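You operate a simulated robot arm through the tools that you are given. There is no shell and no other tool. Be economical: measure what you need, move in short steps, check, and stop when the job is done.

You run a simulated two-armed robot. Do the job below in one go: nothing can be reset, and whatever is moved stays where it is left.

TASK
Put the steel jug with black grip on the top of the sampling bench away on the top of the can bench. Take the pane cloth and put it on the waste sack stand. Put three of the sieve balls from the top of the ball stand in the grey foots tub. Fetch the silo tamper and stand it on the sieve bench top. Any order will do. Set down upright: steel jug with black grip, silo tamper.
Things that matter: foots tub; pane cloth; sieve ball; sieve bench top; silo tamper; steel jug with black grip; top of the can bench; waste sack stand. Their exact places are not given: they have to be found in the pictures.

Only the result counts: the job must be done as asked and must still hold three seconds after the hand-in. Knocking over, shifting, dropping, spilling or breaking anything else fails it. Flat cloth is picked up by pressing the open fingertips on it (5 to 10 N) and closing them slowly along it; thin cloth reads only 2 to 8 mm in the jaws.

THE ROBOT
Two 7-joint arms with fingered hands on one trunk, on a base that drives. Base frame: it is fixed to the floor where the robot stands at the start and does not move with it; the origin is under the middle of the robot, x ahead of it, y to its left, z up. Lengths are in mm, angles in degrees, forces in N, time in s.
The left shoulder is at the start at [151, 173, 974], the right one opposite. With the tool pointing down near the work surface each hand reaches from about 100 to 880 mm from the robot's upright axis, wherever it stands, measured 20 degrees to its own side. Places, roughly: foots tub (13x15x8 cm) [-14300, 8200, 900]; pane cloth (7x6x4 cm) [-14100, 8300, 900]; sieve ball (4x4x4 cm) [-14000, 8000, 900]; sieve bench top [-13900, 8100, 900]; silo tamper (8x8x18 cm) [-14900, 7900, 900]; steel jug with black grip [750, 0, 1000]; top of the can bench [600, 3800, 800]; waste sack stand (18x15 cm) [-12200, 7760, 360]. Payload 3.5 kg a hand.
The tool frame of a hand sits at the grasp point between the pads (the TCP): z along the fingers, y along the line on which they close. The tips reach 30 mm beyond it. Largest opening 104 mm; the body of the gripper starts 35 mm behind the TCP. The gripper is a hand of 3 fingers: y runs from the thumb to the fingers, the wrist lies at [-15, -104, -178] in the tool frame, and closing takes about 1.5 s.
Orientation is told as [roll, pitch, yaw] about the base's x, y, z axes, in that order, counted from this pose: with the fingers straight down and the wrist toward the robot, the tool's x, y and z point along [0, 1, 0], [1, 0, 0] and [0, 0, -1] of the base frame.

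THE INTERFACE
- The arms move only by the tool drive_tool. It takes "left_rows", "right_rows" or both (then of equal length, played together; a hand with none holds still); each is a list of rows, each a list of 6 numbers: the shift along the tool's x, y, z in mm, then the turn, a rotation vector about the tool's x, y, z in degrees. In form: [[tx, ty, tz, wx, wy, wz], ...]. A call has 1 to 20 rows; each row shifts and turns the commanded pose from where the row before left it, along the tool's axes as they then stand. "left_claw" and "right_claw" are, for a hand that has rows, the gripper command, from -1 (fully open) to 1 (shut), values between in proportion, set as the call begins (left out, the last holds). A row lasts 0.2 s, in which the tool goes at most 50 mm and 8.6 degrees; a call with a longer step from one row to the next is refused whole, and so is a gripper value outside its range. Where a pose cannot be reached the arm comes as near as it can. A force on the tool above 40 N (or 10 N above the force at the start of the call, whichever is more), or a blocked arm, ends the call early, and 0.2 s more pass. Each finger travels about 72 mm/s and halts on what it meets, pressing with about 33 N; the grip force reading is that of the motor and also rises with nothing between the fingers. The clock runs only during rows and for 0.2 s after the last one: add rows that do not move to give the fingers time. It gives the time, the measured TCP pose, the force on the tool (base axes), the opening and the grip force at its end, in the units of the frame above (readings bear some noise), with the torque about the TCP (base axes, N m) and any sound that the robot's microphone picked up, and new pictures: "pictures" is both (left out), scene, wrist or none (wrist: the cameras of the hands that moved).
- Cameras (640 x 400 px; columns grow to the right, rows downward): "scene" is now at [269.7, -1.9, 1191.4]; the picture's right is [-0.09, -1.00, -0.00], its down [-0.23, 0.02, -0.97] and it looks along [0.97, -0.08, -0.23] (base axes); focal length 214 px, centre (320, 200). "left" rides on the left gripper at [-64, -94, -117] in its tool frame; the picture's right is [-0.72, -0.33, 0.61], its down [0.64, -0.65, 0.40] and it looks along [0.27, 0.68, 0.68] (tool axes); focal length 238 px, centre (320, 200). "right" rides on the right gripper at [64, -94, -117] in its tool frame; the picture's right is [-0.72, 0.33, -0.61], its down [-0.64, -0.65, 0.40] and it looks along [-0.27, 0.68, 0.68] (tool axes); focal length 238 px, centre (320, 200).
- slide_trunk(by): slides the trunk up (or, below 0, down) by that many mm; the arms and the scene camera ride with it, the base frame stays. It gives what a move gives, with no picture.
- steer(legs): drives the robot by 1 to 6 legs, each [ahead, left, turn to the left] in mm, mm and degrees, along the robot's own axes; the way and the turn of a leg run together, so that a leg with both is an arc; at most 1500 mm and 180 degrees a leg. The arms and the cameras ride along, it lands a little off, and it stops where it bumps. It gives what a move gives, and a new picture of the scene camera.
- finger_targets(index, middle, thumb_bend, thumb_turn, hand): sets how far each is bent, from 0 (flat) to 1 (curled in); at 0.3 the hand is open as for a grip, at 0.7 the pads meet at the TCP. One left out holds its place. A second passes; each finger stops where it meets its share of the squeeze, and holds until it gets a number again. A gripper value or a shape takes the hand back. It gives what a move gives, with no picture; readings hold the bend of each and the force on the fingers (four entries, about 0 where the hand has none), thumb and palm. thumb_turn goes from beside the hand (0) to across from the fingers (1), as for a grip.
- preshape(shape, hand): the hand has 3 fingers and takes this shape, open, in about a second: jaw (thumb against the fingers, like two jaws); tri (thumb and two fingers); tip (a fingertip pinch); poke (one finger out to press); point (the index stretched); flat (the hand flat); cup (the hand cupped); fist (a fist). The gripper value then closes the fingers along that shape, each until it touches; the sizes above hold for jaw. It gives what a move gives, with no picture.
- aim_head(pan, tilt): turns the head with the scene camera to pan (to the left, within 86 degrees either way) and tilt (down, from -29 to 69), counted from straight ahead of the robot. It gives what a move gives, and a new picture of the scene camera.
- probe_pixels(camera, pixels): for up to 12 pixels [column, row] of the newest picture of that camera ("zoom" is the newest enlarged one), the place [x, y, z] in the base frame of the surface seen there, good to about 3 mm, but the place of the scene camera against the robot may be out by one fixed shift of up to 18 mm in any direction. The clock stands still meanwhile.
- close_up(camera, box): a new picture of the part [left, top, right, bottom] of that camera's present view, enlarged. The clock stands still meanwhile.
- sign_off(): hands the job in; it is judged then, once.

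Go step by step. Measure first, check grasps and placings, and put right what went wrong. The budget is 124 turns and 260 pictures, counting those below and the enlarged ones. Unless the task says otherwise, let go and move clear before handing in.

The tools are called after "Emit:" by a JSON object that holds its "name" and its "arguments". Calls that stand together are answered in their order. drive_tool: Moves the arms, as the interface text tells. Its arguments: {"type":"object","properties":{"left_rows":{"type":"array"},"left_claw":{"type":"number"},"right_rows":{"type":"array"},"right_claw":{"type":"number"},"pictures":{"type":"string","enum":["both","scene","wrist","none"]}},"required":[]} The other tools are called the same way: slide_trunk (by) slides the trunk up or down; preshape (shape, hand) gives the hand a shape; finger_targets (index, middle, thumb_bend, thumb_turn, hand) moves the fingers one by one; steer (legs) drives the base; aim_head (pan, tilt) turns the head that bears the scene camera; probe_pixels (camera, pixels) gives the place of the surface under pixels of a picture; close_up (camera, box) takes an enlarged picture of a part of a camera's view; sign_off () hands the job in.

At the start:

```text
time: 0.0
left_tcp_pos: [503.2, 257.7, 1075.0]
left_tool_rot: [0.0, -0.1, 0.0]
left_contact_force: [-0.2, -0.7, -0.1]
left_wrist_torque: [0.01, 0.0, 0.0]
left_opening: 103.8
left_grasp_force: 0.0
left_shape: jaw
left_bend: [0.3, 0.3, 0.3, 0.98]
left_finger forces: [0.1, 0.0, 0.1, 0.1, 0.0, 0.0]
right_tcp_pos: [448.9, -196.1, 1100.5]
right_tool_rot: [0.0, 0.0, 0.0]
right_contact_force: [-0.9, 0.0, 0.5]
right_wrist_torque: [-0.01, 0.0, 0.03]
right_opening: 103.8
right_grasp_force: 0.1
right_shape: jaw
right_bend: [0.3, 0.3, 0.3, 0.98]
right_finger forces: [0.0, 0.1, 0.2, 0.0, 0.0, 0.0]
trunk travel left (down, up): [-75.0, 679.0]
robot x, y, heading: [-2.3, 5.3, 0.1]
head pan, tilt: [-4.9, 13.2]
```

scene: 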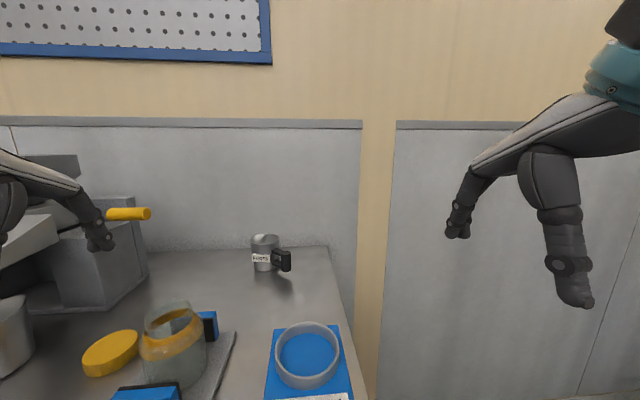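
right: 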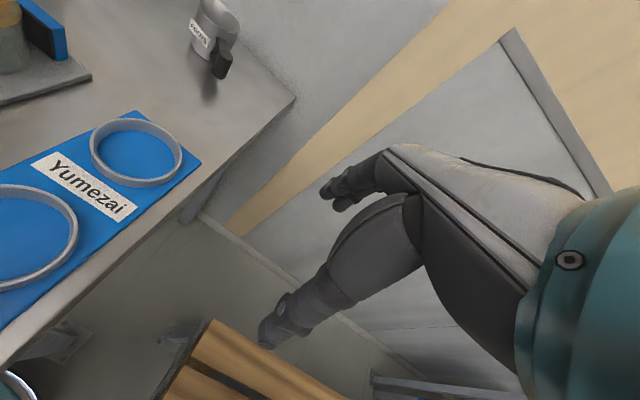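
left: 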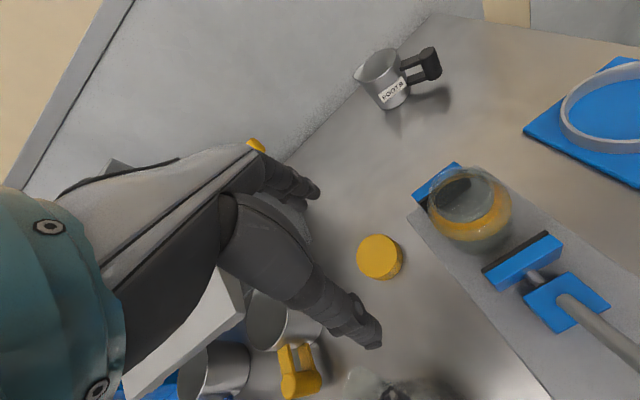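

The jug with the black grip is at scene pixel (265,252), and I'll measure it along with the bench around it.

Emit:
{"name": "probe_pixels", "arguments": {"camera": "scene", "pixels": [[265, 237], [262, 252], [263, 268], [285, 260], [290, 260], [276, 252], [252, 252], [300, 290], [240, 300], [200, 290], [310, 325], [330, 260]]}}

Emit:
{"name": "close_up", "arguments": {"camera": "scene", "box": [200, 210, 340, 300]}}

Emit:
{"name": "probe_pixels", "arguments": {"camera": "left", "pixels": [[382, 66], [390, 95], [405, 75], [432, 62], [415, 62], [400, 108]]}}

```text
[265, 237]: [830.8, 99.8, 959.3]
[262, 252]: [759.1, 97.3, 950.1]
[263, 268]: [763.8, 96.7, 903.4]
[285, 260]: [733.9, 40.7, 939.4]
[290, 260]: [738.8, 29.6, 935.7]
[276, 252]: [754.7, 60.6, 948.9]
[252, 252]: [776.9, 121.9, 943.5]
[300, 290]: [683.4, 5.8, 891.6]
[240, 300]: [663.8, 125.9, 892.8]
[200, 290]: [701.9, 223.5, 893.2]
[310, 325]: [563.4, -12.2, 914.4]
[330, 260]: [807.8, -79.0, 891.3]
```

```text
4.44 times, centred on (270, 255) of scene
```

zoom: 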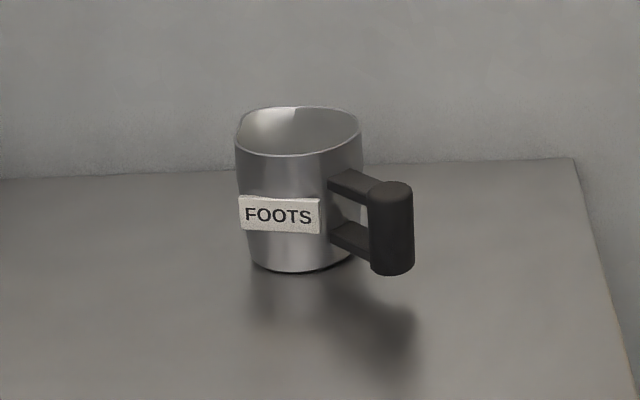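

```text
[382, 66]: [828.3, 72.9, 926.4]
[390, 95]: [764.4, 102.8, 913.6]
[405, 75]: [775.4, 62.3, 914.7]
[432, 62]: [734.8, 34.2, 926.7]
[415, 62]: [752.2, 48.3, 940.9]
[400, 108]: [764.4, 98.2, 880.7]
```

The jug body is centred near (797, 90) with the handle pointing towards (735, 35). I'll bring the left hand above it, turned so that it closes square to the handle, and re-measure with the wrist camera.

Emit:
{"name": "drive_tool", "arguments": {"left_rows": [[-22, 38, 0, 0, 0, 0], [-22, 38, 0, 0, 0, 0], [-22, 38, 0, 0, 0, 0], [-22, 38, 0, 0, 0, 0], [-22, 38, 0, 0, 0, 0], [-22, 38, 0, 0, 0, 0], [0, 0, 0, 0, 0, 8], [0, 0, 0, 0, 0, 8], [0, 0, 0, 0, 0, 8], [0, 0, 0, 0, 0, 8], [0, 0, 0, 0, 0, 8], [0, 0, 0, 0, 0, 8]], "left_claw": -1}}

```text
time: 2.6
left_tcp_pos: [723.8, 126.0, 1068.5]
left_tool_rot: [0.1, 0.0, -48.3]
left_contact_force: [0.2, 0.0, -0.3]
left_wrist_torque: [0.03, -0.02, 0.0]
left_opening: 103.7
left_grasp_force: 0.2
left_shape: jaw
left_bend: [0.3, 0.3, 0.3, 0.98]
left_finger forces: [0.1, 0.1, 0.0, 0.0, 0.0, 0.0]
left hand out of reach, approached as far as the arm can: row 12
right_tcp_pos: [449.2, -198.3, 1100.3]
right_tool_rot: [-0.1, -0.1, -0.1]
right_contact_force: [1.0, 0.5, 0.2]
right_wrist_torque: [0.03, 0.01, -0.02]
right_opening: 103.7
right_grasp_force: 0.0
right_shape: jaw
right_bend: [0.3, 0.3, 0.3, 0.98]
right_finger forces: [0.0, 0.0, 0.1, 0.1, 0.1, 0.0]
trunk travel left (down, up): [-75.0, 679.0]
robot x, y, heading: [1.6, -0.4, 0.0]
head pan, tilt: [-4.9, 13.2]
```

scene: 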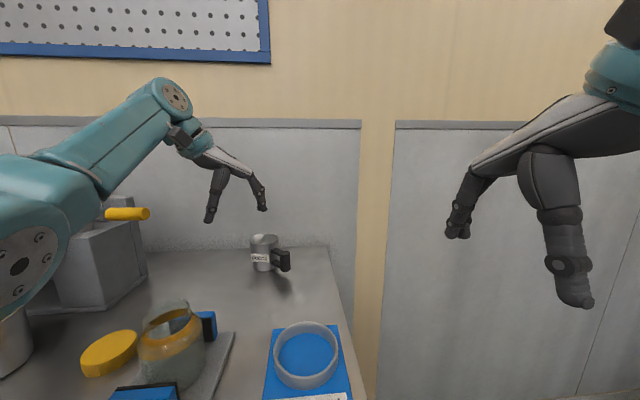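
left: 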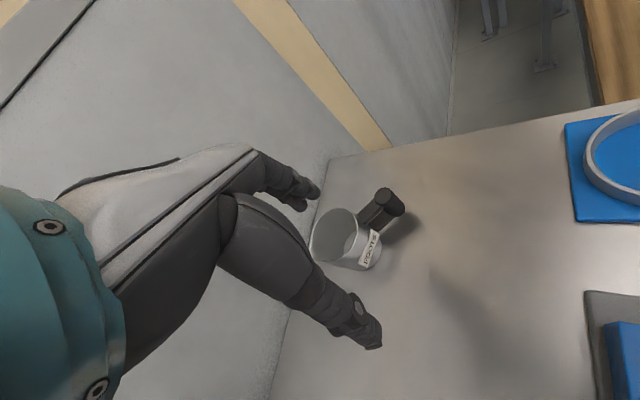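

The arm is at its reach limit, so I need to get the base closer. I'll look down at the bench front edge first and measure the jug rim with the left camera.

Emit:
{"name": "probe_pixels", "arguments": {"camera": "left", "pixels": [[313, 252], [333, 210], [357, 225], [335, 262], [345, 240], [384, 190], [400, 210], [366, 268], [375, 235], [420, 300], [440, 190], [350, 215]]}}

Emit:
{"name": "aim_head", "arguments": {"pan": 0, "tilt": 60}}

Emit:
{"name": "close_up", "arguments": {"camera": "left", "box": [290, 160, 450, 300]}}

```text
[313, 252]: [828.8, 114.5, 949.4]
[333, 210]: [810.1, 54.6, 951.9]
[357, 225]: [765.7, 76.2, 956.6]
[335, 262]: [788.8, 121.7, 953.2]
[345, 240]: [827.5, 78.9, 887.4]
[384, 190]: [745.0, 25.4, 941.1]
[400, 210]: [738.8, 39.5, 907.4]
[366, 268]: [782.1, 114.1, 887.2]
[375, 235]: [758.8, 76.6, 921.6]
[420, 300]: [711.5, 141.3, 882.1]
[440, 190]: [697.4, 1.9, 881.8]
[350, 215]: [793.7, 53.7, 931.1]
```

```text
time: 3.7
left_tcp_pos: [723.8, 127.1, 1069.1]
left_tool_rot: [0.2, 0.1, -48.0]
left_contact_force: [-0.2, 0.3, -0.7]
left_wrist_torque: [0.01, 0.02, -0.01]
left_opening: 103.7
left_grasp_force: 0.0
left_shape: jaw
left_bend: [0.3, 0.3, 0.3, 0.98]
left_finger forces: [0.0, 0.1, 0.0, 0.0, 0.0, 0.0]
right_tcp_pos: [448.5, -196.6, 1100.6]
right_tool_rot: [0.1, -0.1, -0.1]
right_contact_force: [-0.4, -0.5, 0.2]
right_wrist_torque: [0.01, -0.02, 0.0]
right_opening: 103.8
right_grasp_force: 0.0
right_shape: jaw
right_bend: [0.3, 0.3, 0.3, 0.98]
right_finger forces: [0.1, 0.1, 0.0, 0.0, 0.0, 0.0]
trunk travel left (down, up): [-75.0, 679.0]
robot x, y, heading: [-1.6, 1.1, -0.1]
head pan, tilt: [0.0, 60.0]
```

scene: 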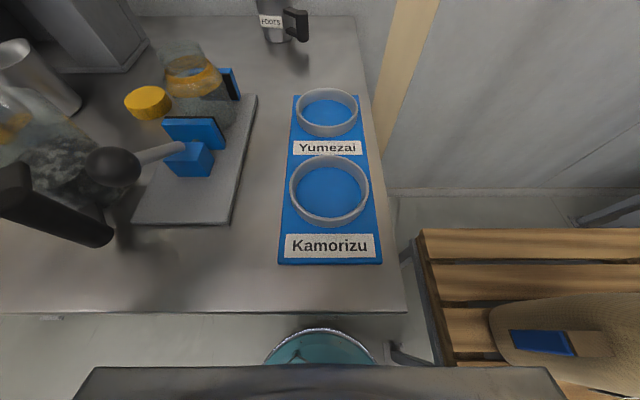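

```text
2.86 times, centred on (370, 230) of left
```

zoom: 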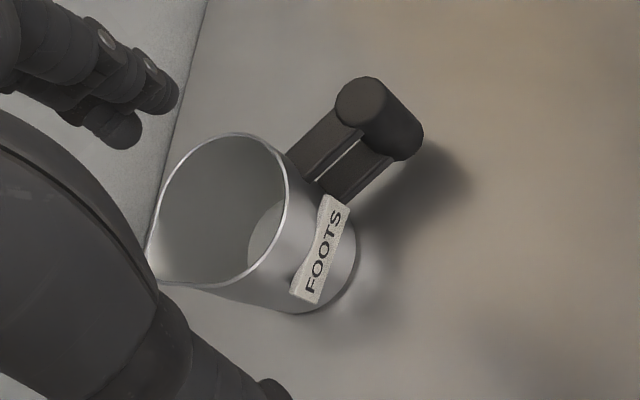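

The rim is at z≈952, centred near (799,88), and the bench is at 882. Next I check how much room the base has in front.

Emit:
{"name": "probe_pixels", "arguments": {"camera": "scene", "pixels": [[200, 310], [380, 308], [320, 335], [320, 370], [320, 385], [370, 345], [440, 300], [150, 340], [280, 20], [560, 230], [200, 380]]}}

```text
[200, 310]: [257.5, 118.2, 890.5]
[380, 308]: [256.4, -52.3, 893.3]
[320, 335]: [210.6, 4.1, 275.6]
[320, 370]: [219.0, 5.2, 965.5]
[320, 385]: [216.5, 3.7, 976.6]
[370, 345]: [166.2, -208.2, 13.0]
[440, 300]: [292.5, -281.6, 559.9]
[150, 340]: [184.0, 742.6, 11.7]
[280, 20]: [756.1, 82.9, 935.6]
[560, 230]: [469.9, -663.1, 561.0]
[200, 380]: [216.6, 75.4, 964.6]
```

The base is already at the bench edge (x≈257), so I'll raise the trunk to put the shoulder at wrist height and extend the reach.

Emit:
{"name": "slide_trunk", "arguments": {"by": 130}}

Emit:
{"name": "drive_tool", "arguments": {"left_rows": [[0, 0, 40, 0, 0, 0], [0, 0, 40, 0, 0, 0], [0, 0, 40, 0, 0, 0], [0, 0, 30, 0, 0, 0], [10, 26, 0, 0, 0, 0], [10, 26, 0, 0, 0, 0], [9, 26, 0, 0, 0, 0], [0, 0, 0, 0, 0, 0]]}}

```text
time: 5.3
left_tcp_pos: [649.4, 129.3, 1291.2]
left_tool_rot: [6.8, -6.1, -48.4]
left_contact_force: [0.8, -0.9, -0.9]
left_wrist_torque: [-0.02, 0.02, -0.01]
left_opening: 103.6
left_grasp_force: 0.0
left_shape: jaw
left_bend: [0.3, 0.3, 0.3, 0.98]
left_finger forces: [0.0, 0.0, 0.0, 0.1, 0.0, 0.0]
right_tcp_pos: [451.6, -196.5, 1228.5]
right_tool_rot: [0.0, 0.1, 0.1]
right_contact_force: [0.3, 0.4, -0.5]
right_wrist_torque: [0.02, 0.03, -0.01]
right_opening: 103.8
right_grasp_force: 0.0
right_shape: jaw
right_bend: [0.3, 0.3, 0.3, 0.98]
right_finger forces: [0.1, 0.0, 0.1, 0.1, 0.0, 0.1]
trunk travel left (down, up): [-205.0, 549.0]
robot x, y, heading: [-0.7, 1.3, -0.0]
head pan, tilt: [0.0, 60.0]
```

```text
time: 7.1
left_tcp_pos: [725.5, 96.4, 1148.4]
left_tool_rot: [7.0, -6.0, -48.3]
left_contact_force: [0.6, -1.0, 0.3]
left_wrist_torque: [-0.02, -0.03, 0.02]
left_opening: 103.7
left_grasp_force: 0.1
left_shape: jaw
left_bend: [0.3, 0.3, 0.3, 0.98]
left_finger forces: [0.1, 0.0, 0.0, 0.0, 0.0, 0.1]
left hand out of reach, approached as far as the arm can: row 7
right_tcp_pos: [451.5, -196.4, 1228.4]
right_tool_rot: [0.0, 0.0, 0.0]
right_contact_force: [0.2, -0.5, -0.8]
right_wrist_torque: [0.03, -0.02, -0.01]
right_opening: 103.8
right_grasp_force: 0.1
right_shape: jaw
right_bend: [0.3, 0.3, 0.3, 0.98]
right_finger forces: [0.0, 0.0, 0.0, 0.0, 0.1, 0.1]
trunk travel left (down, up): [-205.0, 549.0]
robot x, y, heading: [0.6, 2.7, 0.0]
head pan, tilt: [0.0, 60.0]
```

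scene: 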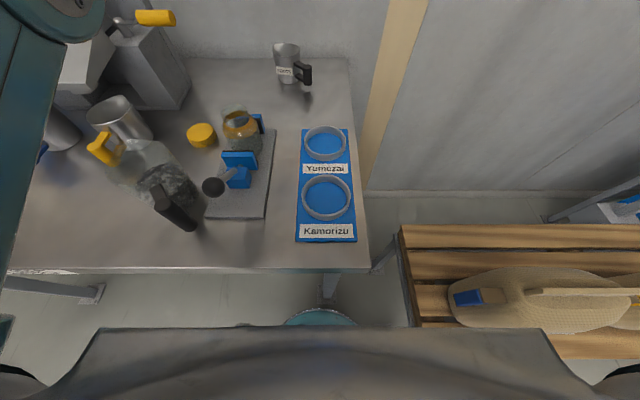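
left: 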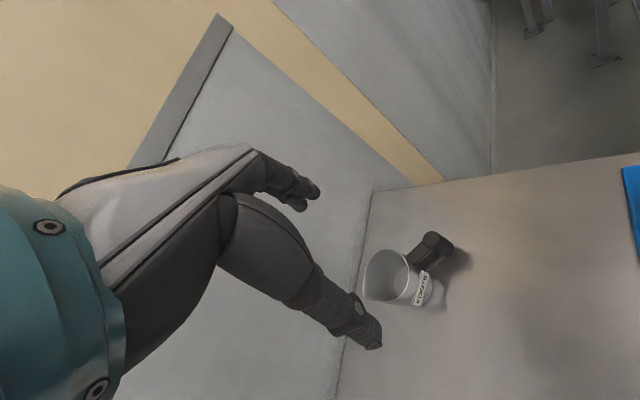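

The arm got there but is tilted about 7° and still too high. I'll level the tool, come down to about z 1040, then move forward over the jug.

Emit:
{"name": "drive_tool", "arguments": {"left_rows": [[0, 0, 36, 3, -3.5, 0], [0, 0, 36, 3, -3.5, 0], [0, 0, 36, 0, 0, 0], [16.5, 18.5, 0, 0, 0, 0], [16.5, 18.5, 0, 0, 0, 0], [16.5, 18.5, 0, 0, 0, 0], [0, 0, 0, 0, 0, 0]], "pictures": "wrist"}}

```text
time: 8.7
left_tcp_pos: [727.5, 99.1, 1027.0]
left_tool_rot: [-0.2, -0.1, -47.8]
left_contact_force: [-0.2, -0.6, 0.3]
left_wrist_torque: [-0.03, 0.0, -0.05]
left_opening: 103.6
left_grasp_force: 0.0
left_shape: jaw
left_bend: [0.3, 0.3, 0.3, 0.98]
left_finger forces: [0.0, 0.0, 0.0, 0.0, 0.0, 0.1]
left hand out of reach, approached as far as the arm can: row 1, 2, 3, 4, 5, 6
right_tcp_pos: [450.5, -196.0, 1229.6]
right_tool_rot: [0.0, 0.0, 0.0]
right_contact_force: [0.7, 0.3, 0.9]
right_wrist_torque: [0.02, -0.01, -0.01]
right_opening: 103.7
right_grasp_force: 0.1
right_shape: jaw
right_bend: [0.3, 0.3, 0.3, 0.98]
right_finger forces: [0.0, 0.0, 0.0, 0.0, 0.0, 0.0]
trunk travel left (down, up): [-205.0, 549.0]
robot x, y, heading: [-0.3, 0.4, 0.0]
head pan, tilt: [0.0, 60.0]
```

left: 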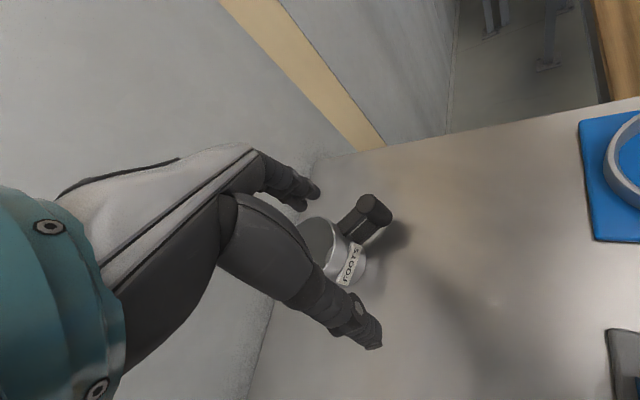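

The wrist falls about 70 mm short of the jug. The teal ring under the bench looks like my own round base, so turning right 30° in place should bring the left shoulder closer to the jug.

Emit:
{"name": "steer", "arguments": {"legs": [[0, 0, -30]]}}

```text
time: 10.6
left_tcp_pos: [679.6, -277.9, 1027.3]
left_tool_rot: [-0.2, -0.1, -77.8]
left_contact_force: [0.7, 0.7, -0.8]
left_wrist_torque: [-0.03, -0.02, 0.0]
left_opening: 103.6
left_grasp_force: 0.1
left_shape: jaw
left_bend: [0.3, 0.3, 0.3, 0.98]
left_finger forces: [0.1, 0.1, 0.0, 0.0, 0.0, 0.0]
right_tcp_pos: [292.8, -394.9, 1230.2]
right_tool_rot: [0.0, 0.0, -29.8]
right_contact_force: [-0.9, 0.4, -0.3]
right_wrist_torque: [0.01, -0.02, 0.02]
right_opening: 103.8
right_grasp_force: 0.0
right_shape: jaw
right_bend: [0.3, 0.3, 0.3, 0.98]
right_finger forces: [0.0, 0.1, 0.0, 0.0, 0.1, 0.0]
trunk travel left (down, up): [-205.0, 549.0]
robot x, y, heading: [0.2, 0.9, -30.1]
head pan, tilt: [0.0, 60.0]
```

scene: 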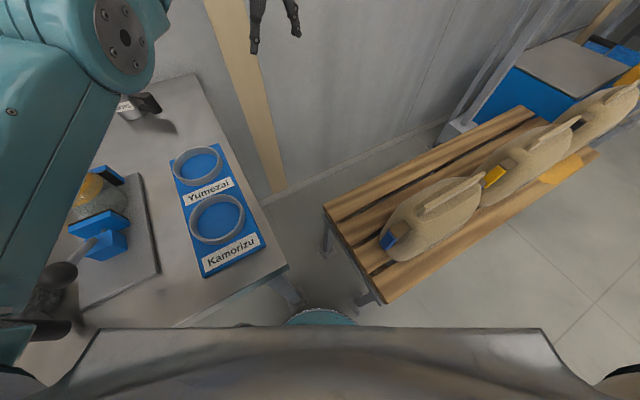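

The ring turned with me, so it is my base. Now I'll turn the hand back to yaw -48 and bring it over the jug.

Emit:
{"name": "drive_tool", "arguments": {"left_rows": [[0, 0, -8, 0, 0, -7.5], [0, 0, -8, 0, 0, -7.5], [0, 0, 0, 0, 0, -7.5], [0, 0, 0, 0, 0, -7.5], [37, -21.3, 0, 0, 0, 0], [37, -21.3, 0, 0, 0, 0], [37, -21.3, 0, 0, 0, 0], [37, -21.3, 0, 0, 0, 0], [37, -21.3, 0, 0, 0, 0], [37, -21.3, 0, 0, 0, 0], [37, -21.3, 0, 0, 0, 0], [37, -21.3, 0, 0, 0, 0], [37, -21.3, 0, 0, 0, 0], [0, 0, 0, 0, 0, 0]]}}

```text
time: 13.6
left_tcp_pos: [830.0, 56.9, 1048.4]
left_tool_rot: [-0.1, 0.0, -47.8]
left_contact_force: [0.5, -0.4, 0.6]
left_wrist_torque: [-0.03, -0.05, 0.0]
left_opening: 103.7
left_grasp_force: 0.1
left_shape: jaw
left_bend: [0.3, 0.3, 0.3, 0.98]
left_finger forces: [0.0, 0.0, 0.0, 0.0, 0.0, 0.1]
left hand out of reach, approached as far as the arm can: row 1, 2, 3, 4, 5, 6, 7, 8, 12, 13
right_tcp_pos: [291.6, -395.3, 1228.7]
right_tool_rot: [0.0, 0.1, -29.9]
right_contact_force: [0.3, -0.5, -1.0]
right_wrist_torque: [0.0, -0.02, 0.02]
right_opening: 103.7
right_grasp_force: 0.0
right_shape: jaw
right_bend: [0.3, 0.3, 0.3, 0.98]
right_finger forces: [0.0, 0.0, 0.1, 0.1, 0.0, 0.0]
trunk travel left (down, up): [-205.0, 549.0]
robot x, y, heading: [-1.6, -2.7, -29.8]
head pan, tilt: [0.0, 60.0]
```

scene: 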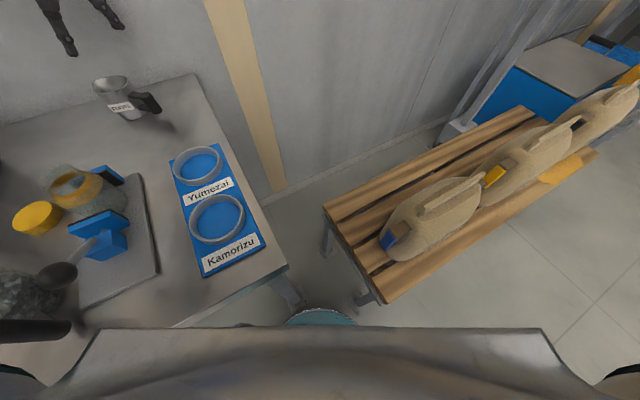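
left: 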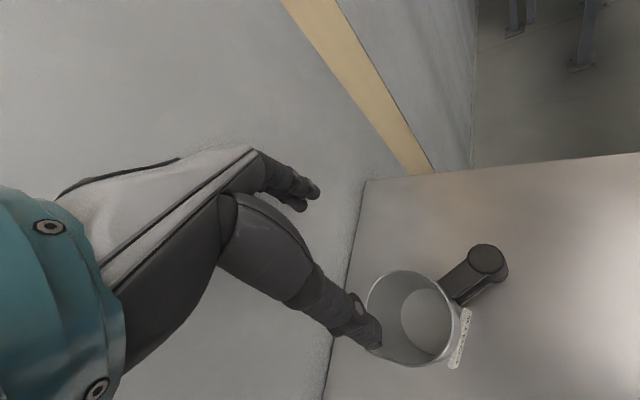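

The hand is now within reach, a little past the jug. I'll back it off to the jug centre (799, 88).

Emit:
{"name": "drive_tool", "arguments": {"left_rows": [[-7, -35, 0, 0, 0, 0], [-7, -34, 0, 0, 0, 0], [0, 0, 0, 0, 0, 0]], "pictures": "wrist"}}

```text
time: 14.4
left_tcp_pos: [774.2, 98.8, 1048.7]
left_tool_rot: [-0.3, -0.1, -47.9]
left_contact_force: [0.7, -0.3, -0.4]
left_wrist_torque: [-0.02, 0.0, 0.01]
left_opening: 103.9
left_grasp_force: 0.0
left_shape: jaw
left_bend: [0.3, 0.3, 0.3, 0.98]
left_finger forces: [0.1, 0.0, 0.0, 0.1, 0.0, 0.1]
right_tcp_pos: [292.8, -395.1, 1228.6]
right_tool_rot: [-0.1, 0.0, -29.9]
right_contact_force: [0.2, -0.3, -0.4]
right_wrist_torque: [-0.01, 0.02, -0.01]
right_opening: 103.5
right_grasp_force: 0.1
right_shape: jaw
right_bend: [0.3, 0.3, 0.3, 0.98]
right_finger forces: [0.1, 0.1, 0.1, 0.0, 0.0, 0.0]
trunk travel left (down, up): [-205.0, 549.0]
robot x, y, heading: [1.3, 1.2, -29.9]
head pan, tilt: [0.0, 60.0]
```

left: 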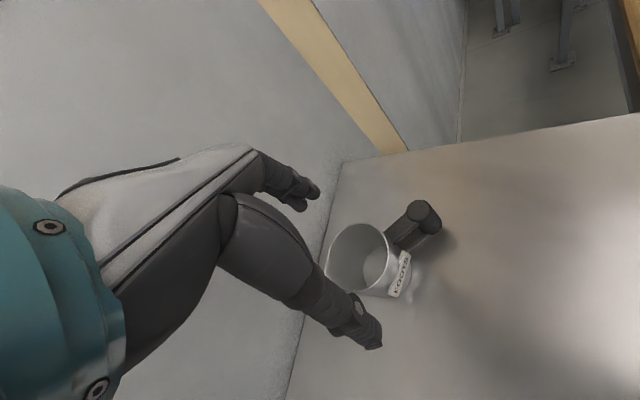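

The hand moved exactly as commanded and sits at (774, 99). I'll measure the rim again before the final centring.

Emit:
{"name": "probe_pixels", "arguments": {"camera": "left", "pixels": [[329, 265], [345, 228], [375, 228], [388, 255], [380, 285], [360, 295], [412, 205], [432, 225], [399, 275], [425, 210]]}}

Emit:
{"name": "close_up", "arguments": {"camera": "left", "box": [300, 180, 460, 300]}}

```text
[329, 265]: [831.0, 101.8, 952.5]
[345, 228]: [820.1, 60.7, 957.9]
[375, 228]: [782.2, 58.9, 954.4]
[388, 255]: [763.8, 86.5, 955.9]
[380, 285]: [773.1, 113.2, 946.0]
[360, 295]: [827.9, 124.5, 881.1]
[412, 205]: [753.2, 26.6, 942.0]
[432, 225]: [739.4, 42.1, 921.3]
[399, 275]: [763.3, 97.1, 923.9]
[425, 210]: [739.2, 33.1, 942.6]
```

```text
3.33 times, centred on (380, 240) of left
```

zoom: 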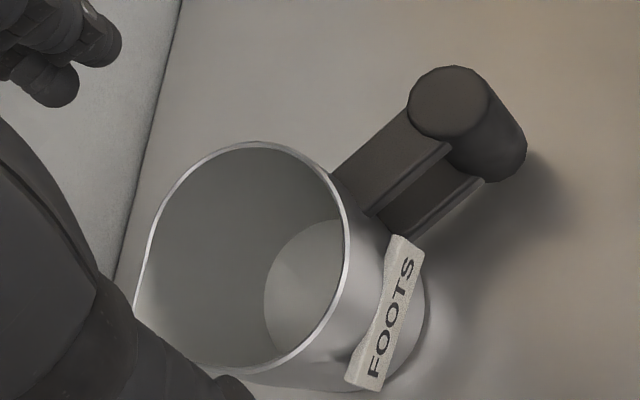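

The centre is (798, 88) and the diameter about 69. I'll centre over it and descend to z 929.

Emit:
{"name": "drive_tool", "arguments": {"left_rows": [[10.5, 24.2, 0, 0, 0, 0], [0, 0, 30, 0, 0, 0], [0, 0, 30, 0, 0, 0], [0, 0, 30, 0, 0, 0], [0, 0, 30, 0, 0, 0], [0, 0, 0, 0, 0, 0]], "pictures": "both"}}

```text
time: 16.0
left_tcp_pos: [801.1, 80.6, 994.5]
left_tool_rot: [2.2, -5.4, -47.4]
left_contact_force: [0.8, -0.7, -0.7]
left_wrist_torque: [-0.02, 0.05, -0.04]
left_opening: 103.6
left_grasp_force: 0.1
left_shape: jaw
left_bend: [0.3, 0.3, 0.3, 0.98]
left_finger forces: [0.0, 0.0, 0.0, 0.0, 0.0, 0.1]
right_tcp_pos: [280.2, -401.3, 1231.5]
right_tool_rot: [0.6, -0.4, -29.9]
right_contact_force: [0.7, -0.4, -0.1]
right_wrist_torque: [-0.01, 0.06, 0.0]
right_opening: 103.6
right_grasp_force: 0.1
right_shape: jaw
right_bend: [0.3, 0.3, 0.3, 0.98]
right_finger forces: [0.0, 0.1, 0.1, 0.0, 0.0, 0.1]
trunk travel left (down, up): [-205.0, 549.0]
robot x, y, heading: [-0.1, 1.4, -29.9]
head pan, tilt: [0.0, 60.0]
stopped in row 6 (left hand): the arm was blocked; the commanded pose is now the measured one
```

scene: 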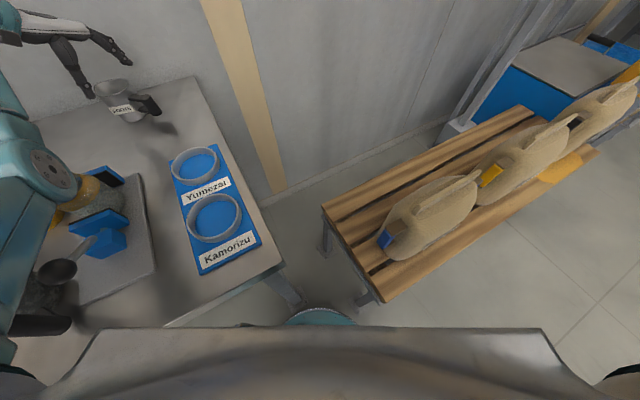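
left: 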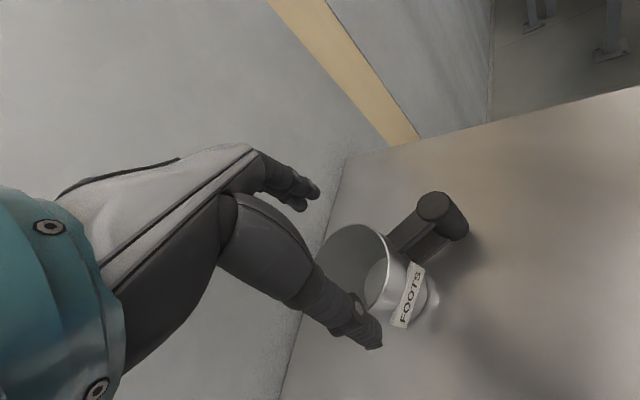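

The arm is blocked. The teal elbow at scene (50,170) is dipping onto the jar near (80,190), so I'll lift straight away and look.

Emit:
{"name": "drive_tool", "arguments": {"left_rows": [[0, 0, -30, 0, 0, 0], [0, 0, -30, 0, 0, 0], [0, 0, 0, 0, 0, 0]], "pictures": "none"}}

Emit:
{"name": "aim_head", "arguments": {"pan": 40, "tilt": 50}}

```text
time: 16.8
left_tcp_pos: [801.1, 88.4, 1020.8]
left_tool_rot: [0.9, -3.1, -47.8]
left_contact_force: [-0.8, 0.8, -0.3]
left_wrist_torque: [-0.01, -0.02, 0.0]
left_opening: 104.0
left_grasp_force: 0.1
left_shape: jaw
left_bend: [0.3, 0.3, 0.3, 0.98]
left_finger forces: [0.1, 0.0, 0.0, 0.1, 0.1, 0.1]
right_tcp_pos: [293.0, -395.9, 1229.2]
right_tool_rot: [0.0, 0.0, -29.8]
right_contact_force: [0.7, 0.0, -0.1]
right_wrist_torque: [-0.02, -0.01, 0.02]
right_opening: 103.6
right_grasp_force: 0.0
right_shape: jaw
right_bend: [0.3, 0.3, 0.3, 0.98]
right_finger forces: [0.0, 0.1, 0.1, 0.0, 0.0, 0.0]
trunk travel left (down, up): [-205.0, 549.0]
robot x, y, heading: [0.8, -2.1, -30.2]
head pan, tilt: [0.0, 60.0]
```

```text
time: 17.9
left_tcp_pos: [800.2, 86.7, 1022.9]
left_tool_rot: [0.9, -3.2, -47.7]
left_contact_force: [0.1, 0.5, 0.2]
left_wrist_torque: [-0.01, 0.01, -0.03]
left_opening: 103.6
left_grasp_force: 0.0
left_shape: jaw
left_bend: [0.3, 0.3, 0.3, 0.98]
left_finger forces: [0.0, 0.1, 0.0, 0.0, 0.0, 0.0]
right_tcp_pos: [292.6, -395.6, 1229.5]
right_tool_rot: [-0.1, 0.0, -29.9]
right_contact_force: [0.9, -0.1, 0.0]
right_wrist_torque: [0.01, -0.03, 0.0]
right_opening: 103.8
right_grasp_force: 0.0
right_shape: jaw
right_bend: [0.3, 0.3, 0.3, 0.98]
right_finger forces: [0.0, 0.0, 0.0, 0.0, 0.1, 0.1]
trunk travel left (down, up): [-205.0, 549.0]
robot x, y, heading: [-4.6, -0.5, -29.7]
head pan, tilt: [40.0, 50.0]
```

scene: 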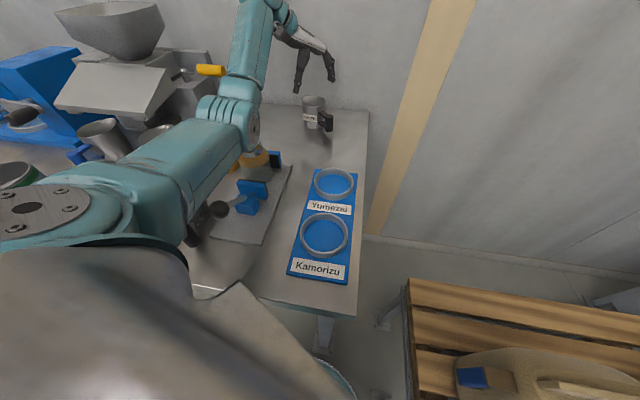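

The elbow sits just over the jar. I'll raise the trunk another 140 so the elbow clears, then lower the hand again.

Emit:
{"name": "slide_trunk", "arguments": {"by": 140}}

Emit:
{"name": "drive_tool", "arguments": {"left_rows": [[0, 0, 40, 1.5, -0.5, 0], [0, 0, 40, 1.5, -0.5, 0], [0, 0, 40, 0, 0, 0], [0, 0, 20, 0, 0, 0], [0, 0, 0, 0, 0, 0]]}}

```text
time: 19.5
left_tcp_pos: [803.3, 86.8, 1161.8]
left_tool_rot: [0.9, -3.1, -47.7]
left_contact_force: [-0.1, 0.6, -0.6]
left_wrist_torque: [0.03, -0.03, 0.0]
left_opening: 103.7
left_grasp_force: 0.0
left_shape: jaw
left_bend: [0.3, 0.3, 0.3, 0.98]
left_finger forces: [0.0, 0.0, 0.0, 0.0, 0.1, 0.0]
right_tcp_pos: [292.8, -396.3, 1369.3]
right_tool_rot: [0.1, 0.1, -29.9]
right_contact_force: [0.3, 0.1, 0.0]
right_wrist_torque: [-0.02, 0.01, -0.01]
right_opening: 103.7
right_grasp_force: 0.1
right_shape: jaw
right_bend: [0.3, 0.3, 0.3, 0.98]
right_finger forces: [0.0, 0.0, 0.0, 0.0, 0.0, 0.0]
trunk travel left (down, up): [-345.0, 409.0]
robot x, y, heading: [-0.1, -0.5, -29.8]
head pan, tilt: [40.0, 50.0]
```

```text
time: 20.7
left_tcp_pos: [806.1, 85.8, 1022.5]
left_tool_rot: [0.0, -0.3, -47.7]
left_contact_force: [-0.5, -0.3, 0.3]
left_wrist_torque: [0.0, 0.01, 0.03]
left_opening: 103.8
left_grasp_force: 0.0
left_shape: jaw
left_bend: [0.3, 0.3, 0.3, 0.98]
left_finger forces: [0.1, 0.0, 0.0, 0.0, 0.1, 0.1]
right_tcp_pos: [292.6, -394.9, 1370.0]
right_tool_rot: [0.0, -0.1, -29.8]
right_contact_force: [0.3, 0.1, -0.4]
right_wrist_torque: [-0.03, -0.01, 0.01]
right_opening: 103.8
right_grasp_force: 0.2
right_shape: jaw
right_bend: [0.3, 0.3, 0.3, 0.98]
right_finger forces: [0.0, 0.0, 0.0, 0.0, 0.1, 0.0]
trunk travel left (down, up): [-345.0, 409.0]
robot x, y, heading: [-1.6, 1.1, -29.6]
head pan, tilt: [40.0, 50.0]
```

scene: 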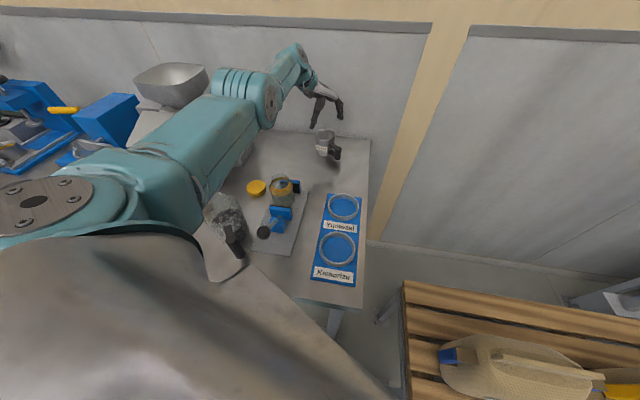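
left: 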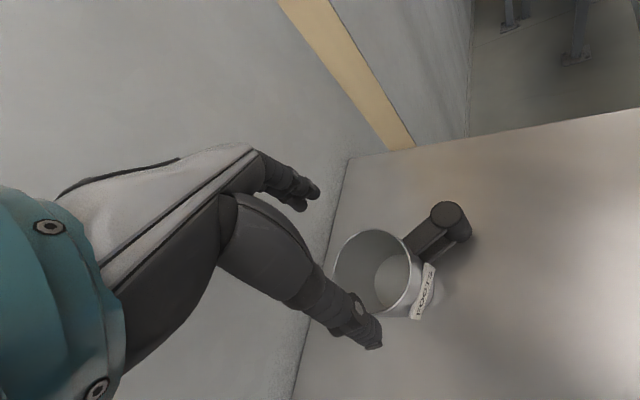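

The elbow is clear now and everything on the bench is standing. I'll fine-centre and descend to z≈930.

Emit:
{"name": "drive_tool", "arguments": {"left_rows": [[-4.6, -6.9, 12, 0, 0, 0], [0, 0, 30, 0, 0, 0], [0, 0, 30, 0, 0, 0], [0, 0, 20, 0, 0, 0], [0, 0, 0, 0, 0, 0]], "pictures": "both"}}

Emit:
{"name": "close_up", "arguments": {"camera": "scene", "box": [200, 110, 380, 280]}}

```text
time: 21.9
left_tcp_pos: [790.4, 83.7, 931.2]
left_tool_rot: [-0.2, -0.3, -47.8]
left_contact_force: [0.7, -0.9, 0.6]
left_wrist_torque: [-0.01, -0.01, 0.0]
left_opening: 104.0
left_grasp_force: 0.1
left_shape: jaw
left_bend: [0.3, 0.3, 0.3, 0.98]
left_finger forces: [0.6, 0.1, 0.0, 0.0, 0.1, 0.1]
left hand out of reach, approached as far as the arm can: row 1, 3, 4
right_tcp_pos: [292.8, -395.8, 1370.5]
right_tool_rot: [0.0, -0.1, -29.9]
right_contact_force: [-0.5, -0.4, -0.7]
right_wrist_torque: [0.01, -0.01, 0.0]
right_opening: 103.6
right_grasp_force: 0.0
right_shape: jaw
right_bend: [0.3, 0.3, 0.3, 0.98]
right_finger forces: [0.0, 0.0, 0.0, 0.0, 0.0, 0.1]
trunk travel left (down, up): [-345.0, 409.0]
robot x, y, heading: [2.6, -2.0, -30.0]
head pan, tilt: [40.0, 50.0]
```

scene: 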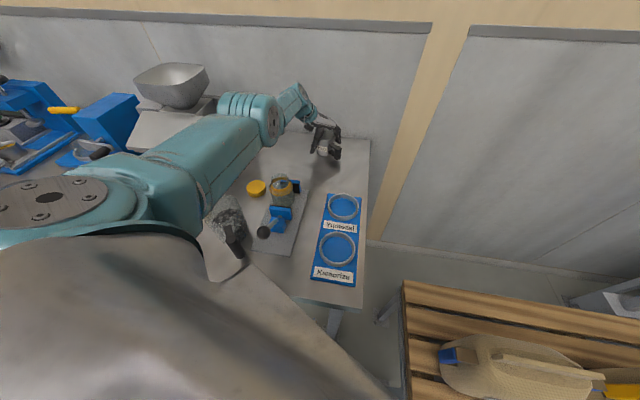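
left: 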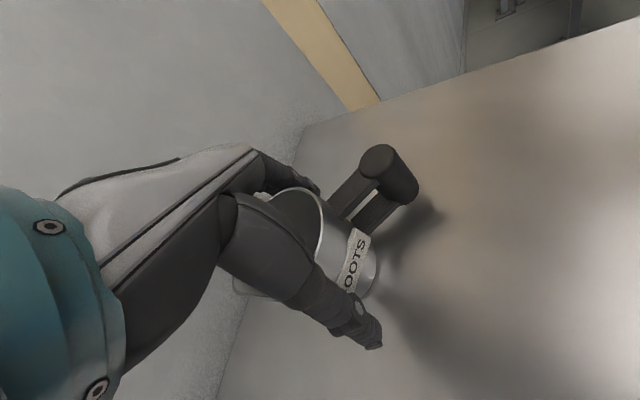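

```text
2.35 times, centred on (290, 195) of scene
```

zoom: 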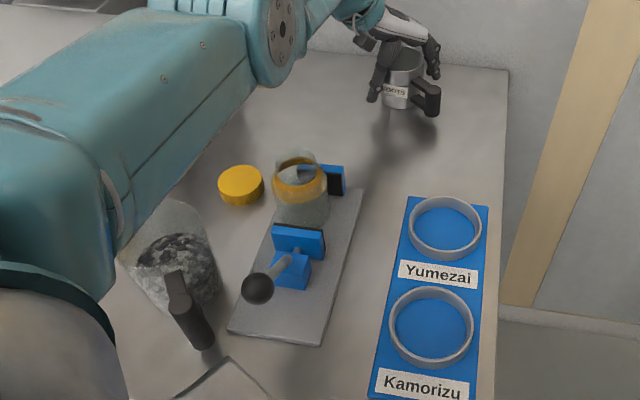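

The fingers straddle the jug body about 8 mm towards the handle from centre, which is good enough. I'll close now.

Emit:
{"name": "drive_tool", "arguments": {"left_rows": [[0, 0, 0, 0, 0, 0], [0, 0, 0, 0, 0, 0], [0, 0, 0, 0, 0, 0], [0, 0, 0, 0, 0, 0], [0, 0, 0, 0, 0, 0], [0, 0, 0, 0, 0, 0], [0, 0, 0, 0, 0, 0], [0, 0, 0, 0, 0, 0]], "left_claw": 1, "pictures": "wrist"}}

```text
time: 23.7
left_tcp_pos: [790.9, 84.2, 933.5]
left_tool_rot: [-0.2, -0.3, -47.7]
left_contact_force: [-0.3, 0.1, -1.2]
left_wrist_torque: [0.05, -0.04, 0.0]
left_opening: 54.5
left_grasp_force: 33.1
left_shape: jaw
left_bend: [0.74, 0.42, 0.68, 1.0]
left_finger forces: [17.0, 11.3, 0.0, 0.1, 30.5, 0.1]
right_tcp_pos: [292.6, -394.4, 1368.9]
right_tool_rot: [0.0, 0.0, -29.9]
right_contact_force: [-0.3, -1.0, -1.1]
right_wrist_torque: [-0.03, -0.01, -0.01]
right_opening: 103.5
right_grasp_force: 0.0
right_shape: jaw
right_bend: [0.3, 0.3, 0.3, 0.98]
right_finger forces: [0.1, 0.1, 0.0, 0.0, 0.0, 0.0]
trunk travel left (down, up): [-345.0, 409.0]
robot x, y, heading: [-2.5, 2.7, -30.3]
head pan, tilt: [40.0, 50.0]
```

left: 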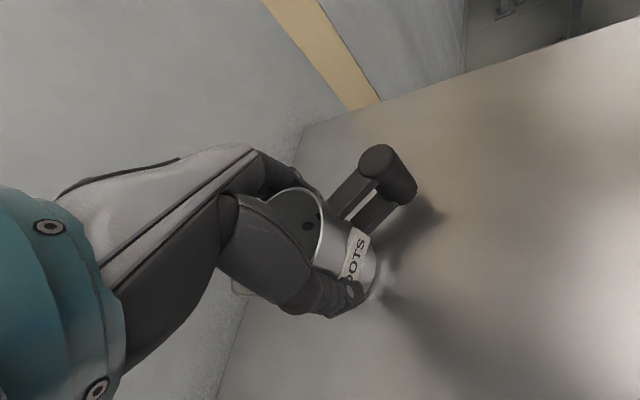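

It is gripped at 33 N with both fingers and the thumb in contact. I'll lift and check.

Emit:
{"name": "drive_tool", "arguments": {"left_rows": [[0, 0, -15, 0, 0, 0], [0, 0, -20, 0, 0, 0], [0, 0, -30, 0, 0, 0], [0, 0, -30, 0, 0, 0], [0, 0, -30, 0, 0, 0], [0, 0, 0, 0, 0, 0]]}}

```text
time: 25.1
left_tcp_pos: [806.9, 85.0, 1055.2]
left_tool_rot: [-0.2, -0.2, -47.8]
left_contact_force: [0.5, 0.0, -2.2]
left_wrist_torque: [0.0, 0.01, -0.02]
left_opening: 54.7
left_grasp_force: 33.2
left_shape: jaw
left_bend: [0.74, 0.42, 0.68, 1.0]
left_finger forces: [17.1, 11.3, 0.1, 0.0, 30.5, 0.0]
left hand out of reach, approached as far as the arm can: row 2, 3, 4
right_tcp_pos: [293.3, -395.4, 1369.8]
right_tool_rot: [0.1, -0.1, -29.9]
right_contact_force: [0.7, -0.6, -0.2]
right_wrist_torque: [0.0, -0.01, 0.0]
right_opening: 103.9
right_grasp_force: 0.1
right_shape: jaw
right_bend: [0.3, 0.3, 0.3, 0.98]
right_finger forces: [0.0, 0.0, 0.1, 0.0, 0.0, 0.0]
trunk travel left (down, up): [-345.0, 409.0]
robot x, y, heading: [-1.1, -2.2, -29.9]
head pan, tilt: [40.0, 50.0]
```

scene: 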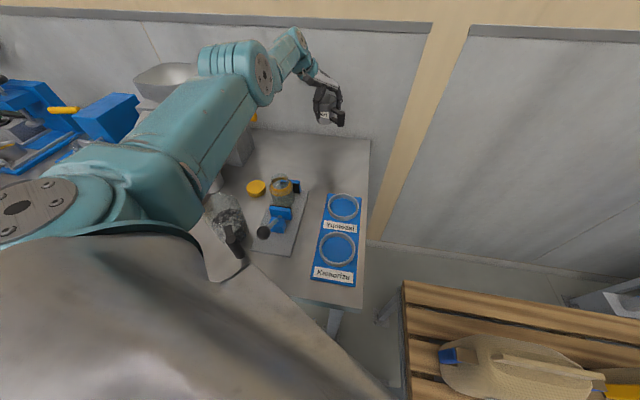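
left: 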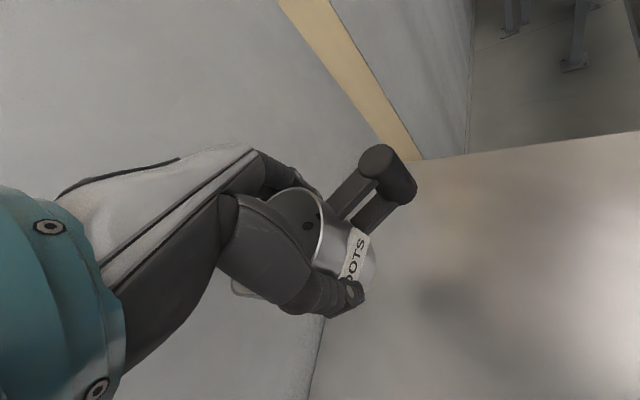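

The jug is held firmly and clear of the bench. I'll raise it and draw it in towards the robot, away from the hopper machine.

Emit:
{"name": "drive_tool", "arguments": {"left_rows": [[0, 0, -40, 0, 0, 0], [0, 0, -40, 0, 0, 0], [-43, -13.7, 0, 0, 0, 0], [-43, -13.7, 0, 0, 0, 0], [-43, -13.7, 0, 0, 0, 0], [-43, -13.7, 0, 0, 0, 0], [-43, -13.7, 0, 0, 0, 0], [-43, -13.7, 0, 0, 0, 0], [-43, -13.7, 0, 0, 0, 0], [-43, -13.7, 0, 0, 0, 0], [0, 0, 0, 0, 0, 0]], "pictures": "none"}}

Emit:
{"name": "aim_head", "arguments": {"pan": 80, "tilt": 25}}

```text
time: 27.5
left_tcp_pos: [477.0, -64.0, 1133.5]
left_tool_rot: [-0.2, -0.2, -47.8]
left_contact_force: [0.9, 0.2, -1.4]
left_wrist_torque: [0.04, -0.04, 0.02]
left_opening: 53.8
left_grasp_force: 33.4
left_shape: jaw
left_bend: [0.74, 0.42, 0.69, 1.0]
left_finger forces: [16.9, 11.3, 0.0, 0.1, 29.7, 0.0]
right_tcp_pos: [292.7, -394.8, 1369.0]
right_tool_rot: [0.0, 0.0, -30.0]
right_contact_force: [-0.5, 0.0, 0.1]
right_wrist_torque: [0.01, 0.0, -0.01]
right_opening: 103.6
right_grasp_force: 0.0
right_shape: jaw
right_bend: [0.3, 0.3, 0.3, 0.98]
right_finger forces: [0.0, 0.0, 0.0, 0.0, 0.0, 0.1]
trunk travel left (down, up): [-345.0, 409.0]
robot x, y, heading: [-2.0, -2.7, -29.7]
head pan, tilt: [40.0, 50.0]
```

```text
time: 28.6
left_tcp_pos: [476.5, -62.5, 1133.8]
left_tool_rot: [-0.2, -0.2, -47.7]
left_contact_force: [0.2, 0.1, -1.4]
left_wrist_torque: [0.02, 0.0, -0.01]
left_opening: 53.9
left_grasp_force: 33.0
left_shape: jaw
left_bend: [0.74, 0.42, 0.69, 1.0]
left_finger forces: [17.0, 11.4, 0.0, 0.1, 29.7, 0.0]
right_tcp_pos: [293.1, -395.2, 1368.6]
right_tool_rot: [-0.1, 0.0, -30.0]
right_contact_force: [0.6, -0.7, -0.3]
right_wrist_torque: [0.01, -0.01, -0.01]
right_opening: 103.3
right_grasp_force: 0.1
right_shape: jaw
right_bend: [0.3, 0.3, 0.3, 0.98]
right_finger forces: [0.0, 0.1, 0.0, 0.0, 0.0, 0.0]
trunk travel left (down, up): [-345.0, 409.0]
robot x, y, heading: [-1.0, -2.7, -29.8]
head pan, tilt: [80.0, 25.0]
```

scene: 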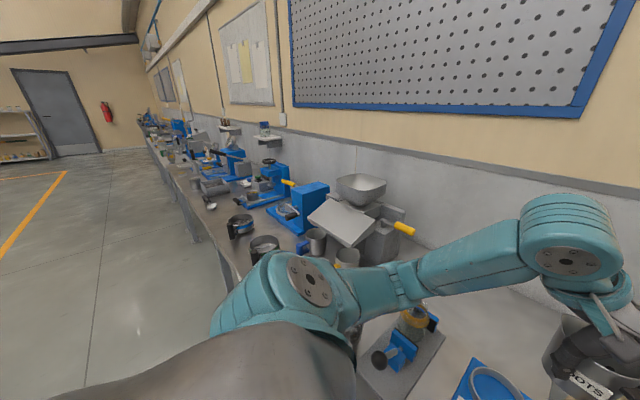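

A long bench row runs towards +y along the wall, with open floor beside it. I'll back off, turn to face +y, and look.

Emit:
{"name": "steer", "arguments": {"legs": [[-450, 0, 0], [0, 0, 120]]}}

Emit:
{"name": "aim_head", "arguments": {"pan": 0, "tilt": 10}}

Emit:
{"name": "aim_head", "arguments": {"pan": 70, "tilt": 10}}

```text
time: 36.4
left_tcp_pos: [-584.8, 663.7, 1134.5]
left_tool_rot: [-0.2, -0.2, 73.9]
left_contact_force: [-0.2, 1.1, -1.7]
left_wrist_torque: [-0.05, 0.04, 0.0]
left_opening: 53.5
left_grasp_force: 32.7
left_shape: jaw
left_bend: [0.74, 0.42, 0.69, 1.0]
left_finger forces: [17.2, 11.3, 0.0, 0.1, 29.1, 0.0]
right_tcp_pos: [-206.6, 679.8, 1370.3]
right_tool_rot: [-0.1, -0.1, 91.7]
right_contact_force: [0.3, 0.1, 0.3]
right_wrist_torque: [0.0, 0.03, -0.03]
right_opening: 103.8
right_grasp_force: 0.1
right_shape: jaw
right_bend: [0.3, 0.3, 0.3, 0.98]
right_finger forces: [0.1, 0.0, 0.1, 0.0, 0.1, 0.0]
trunk travel left (down, up): [-345.0, 409.0]
robot x, y, heading: [-389.9, 226.9, 91.7]
head pan, tilt: [80.0, 25.0]
```

scene: 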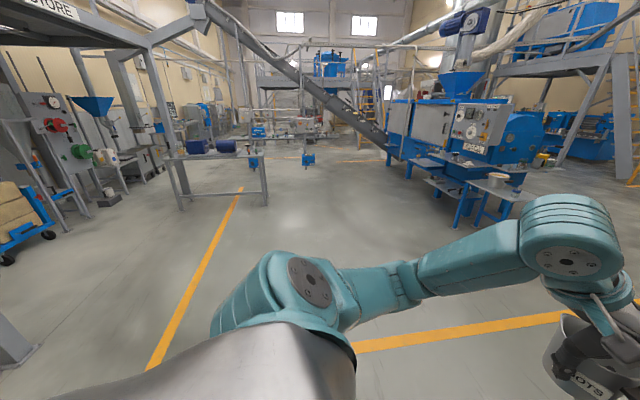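

```text
time: 37.9
left_tcp_pos: [-586.6, 663.2, 1134.9]
left_tool_rot: [-0.2, -0.3, 73.9]
left_contact_force: [0.1, 0.2, -1.5]
left_wrist_torque: [-0.01, 0.05, -0.02]
left_opening: 53.3
left_grasp_force: 33.2
left_shape: jaw
left_bend: [0.74, 0.42, 0.69, 1.0]
left_finger forces: [17.2, 11.2, 0.0, 0.1, 29.2, 0.0]
right_tcp_pos: [-206.8, 681.0, 1370.5]
right_tool_rot: [0.1, 0.1, 91.8]
right_contact_force: [-1.0, 0.8, -0.3]
right_wrist_torque: [-0.01, -0.03, -0.01]
right_opening: 103.8
right_grasp_force: 0.0
right_shape: jaw
right_bend: [0.3, 0.3, 0.3, 0.98]
right_finger forces: [0.0, 0.0, 0.1, 0.0, 0.0, 0.0]
trunk travel left (down, up): [-345.0, 409.0]
robot x, y, heading: [-388.4, 225.8, 91.5]
head pan, tilt: [0.0, 10.0]
```

scene: 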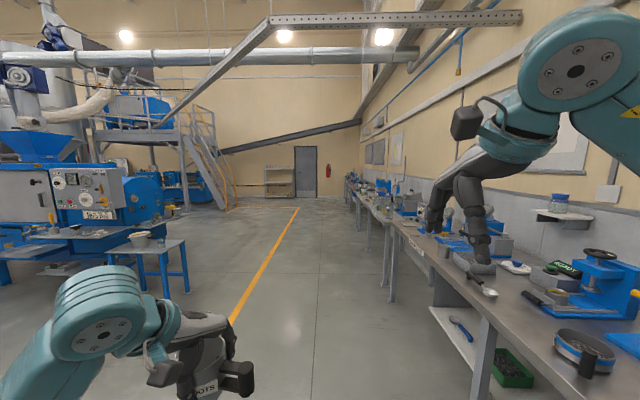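

```text
time: 39.3
left_tcp_pos: [-585.5, 663.0, 1135.1]
left_tool_rot: [-0.2, -0.3, 74.0]
left_contact_force: [0.9, -0.1, -2.8]
left_wrist_torque: [-0.04, 0.06, 0.01]
left_opening: 53.4
left_grasp_force: 33.0
left_shape: jaw
left_bend: [0.74, 0.42, 0.69, 1.0]
left_finger forces: [17.2, 11.3, 0.0, 0.0, 29.2, 0.0]
right_tcp_pos: [-206.5, 680.5, 1369.7]
right_tool_rot: [0.0, -0.1, 91.7]
right_contact_force: [0.0, 0.0, 0.2]
right_wrist_torque: [0.01, 0.01, 0.03]
right_opening: 103.6
right_grasp_force: 0.1
right_shape: jaw
right_bend: [0.3, 0.3, 0.3, 0.98]
right_finger forces: [0.0, 0.0, 0.0, 0.0, 0.0, 0.0]
trunk travel left (down, up): [-345.0, 409.0]
robot x, y, heading: [-388.2, 225.8, 91.9]
head pan, tilt: [70.0, 10.0]
```

scene: 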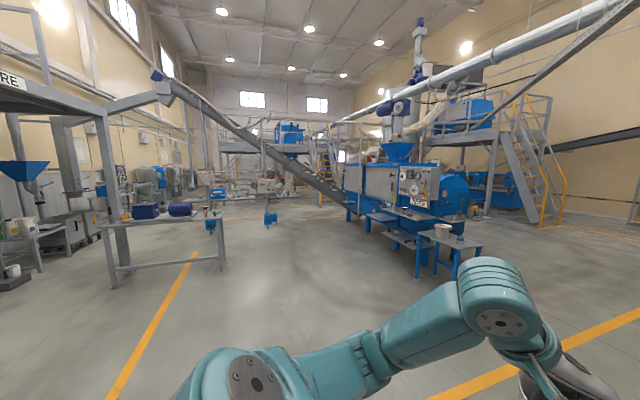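

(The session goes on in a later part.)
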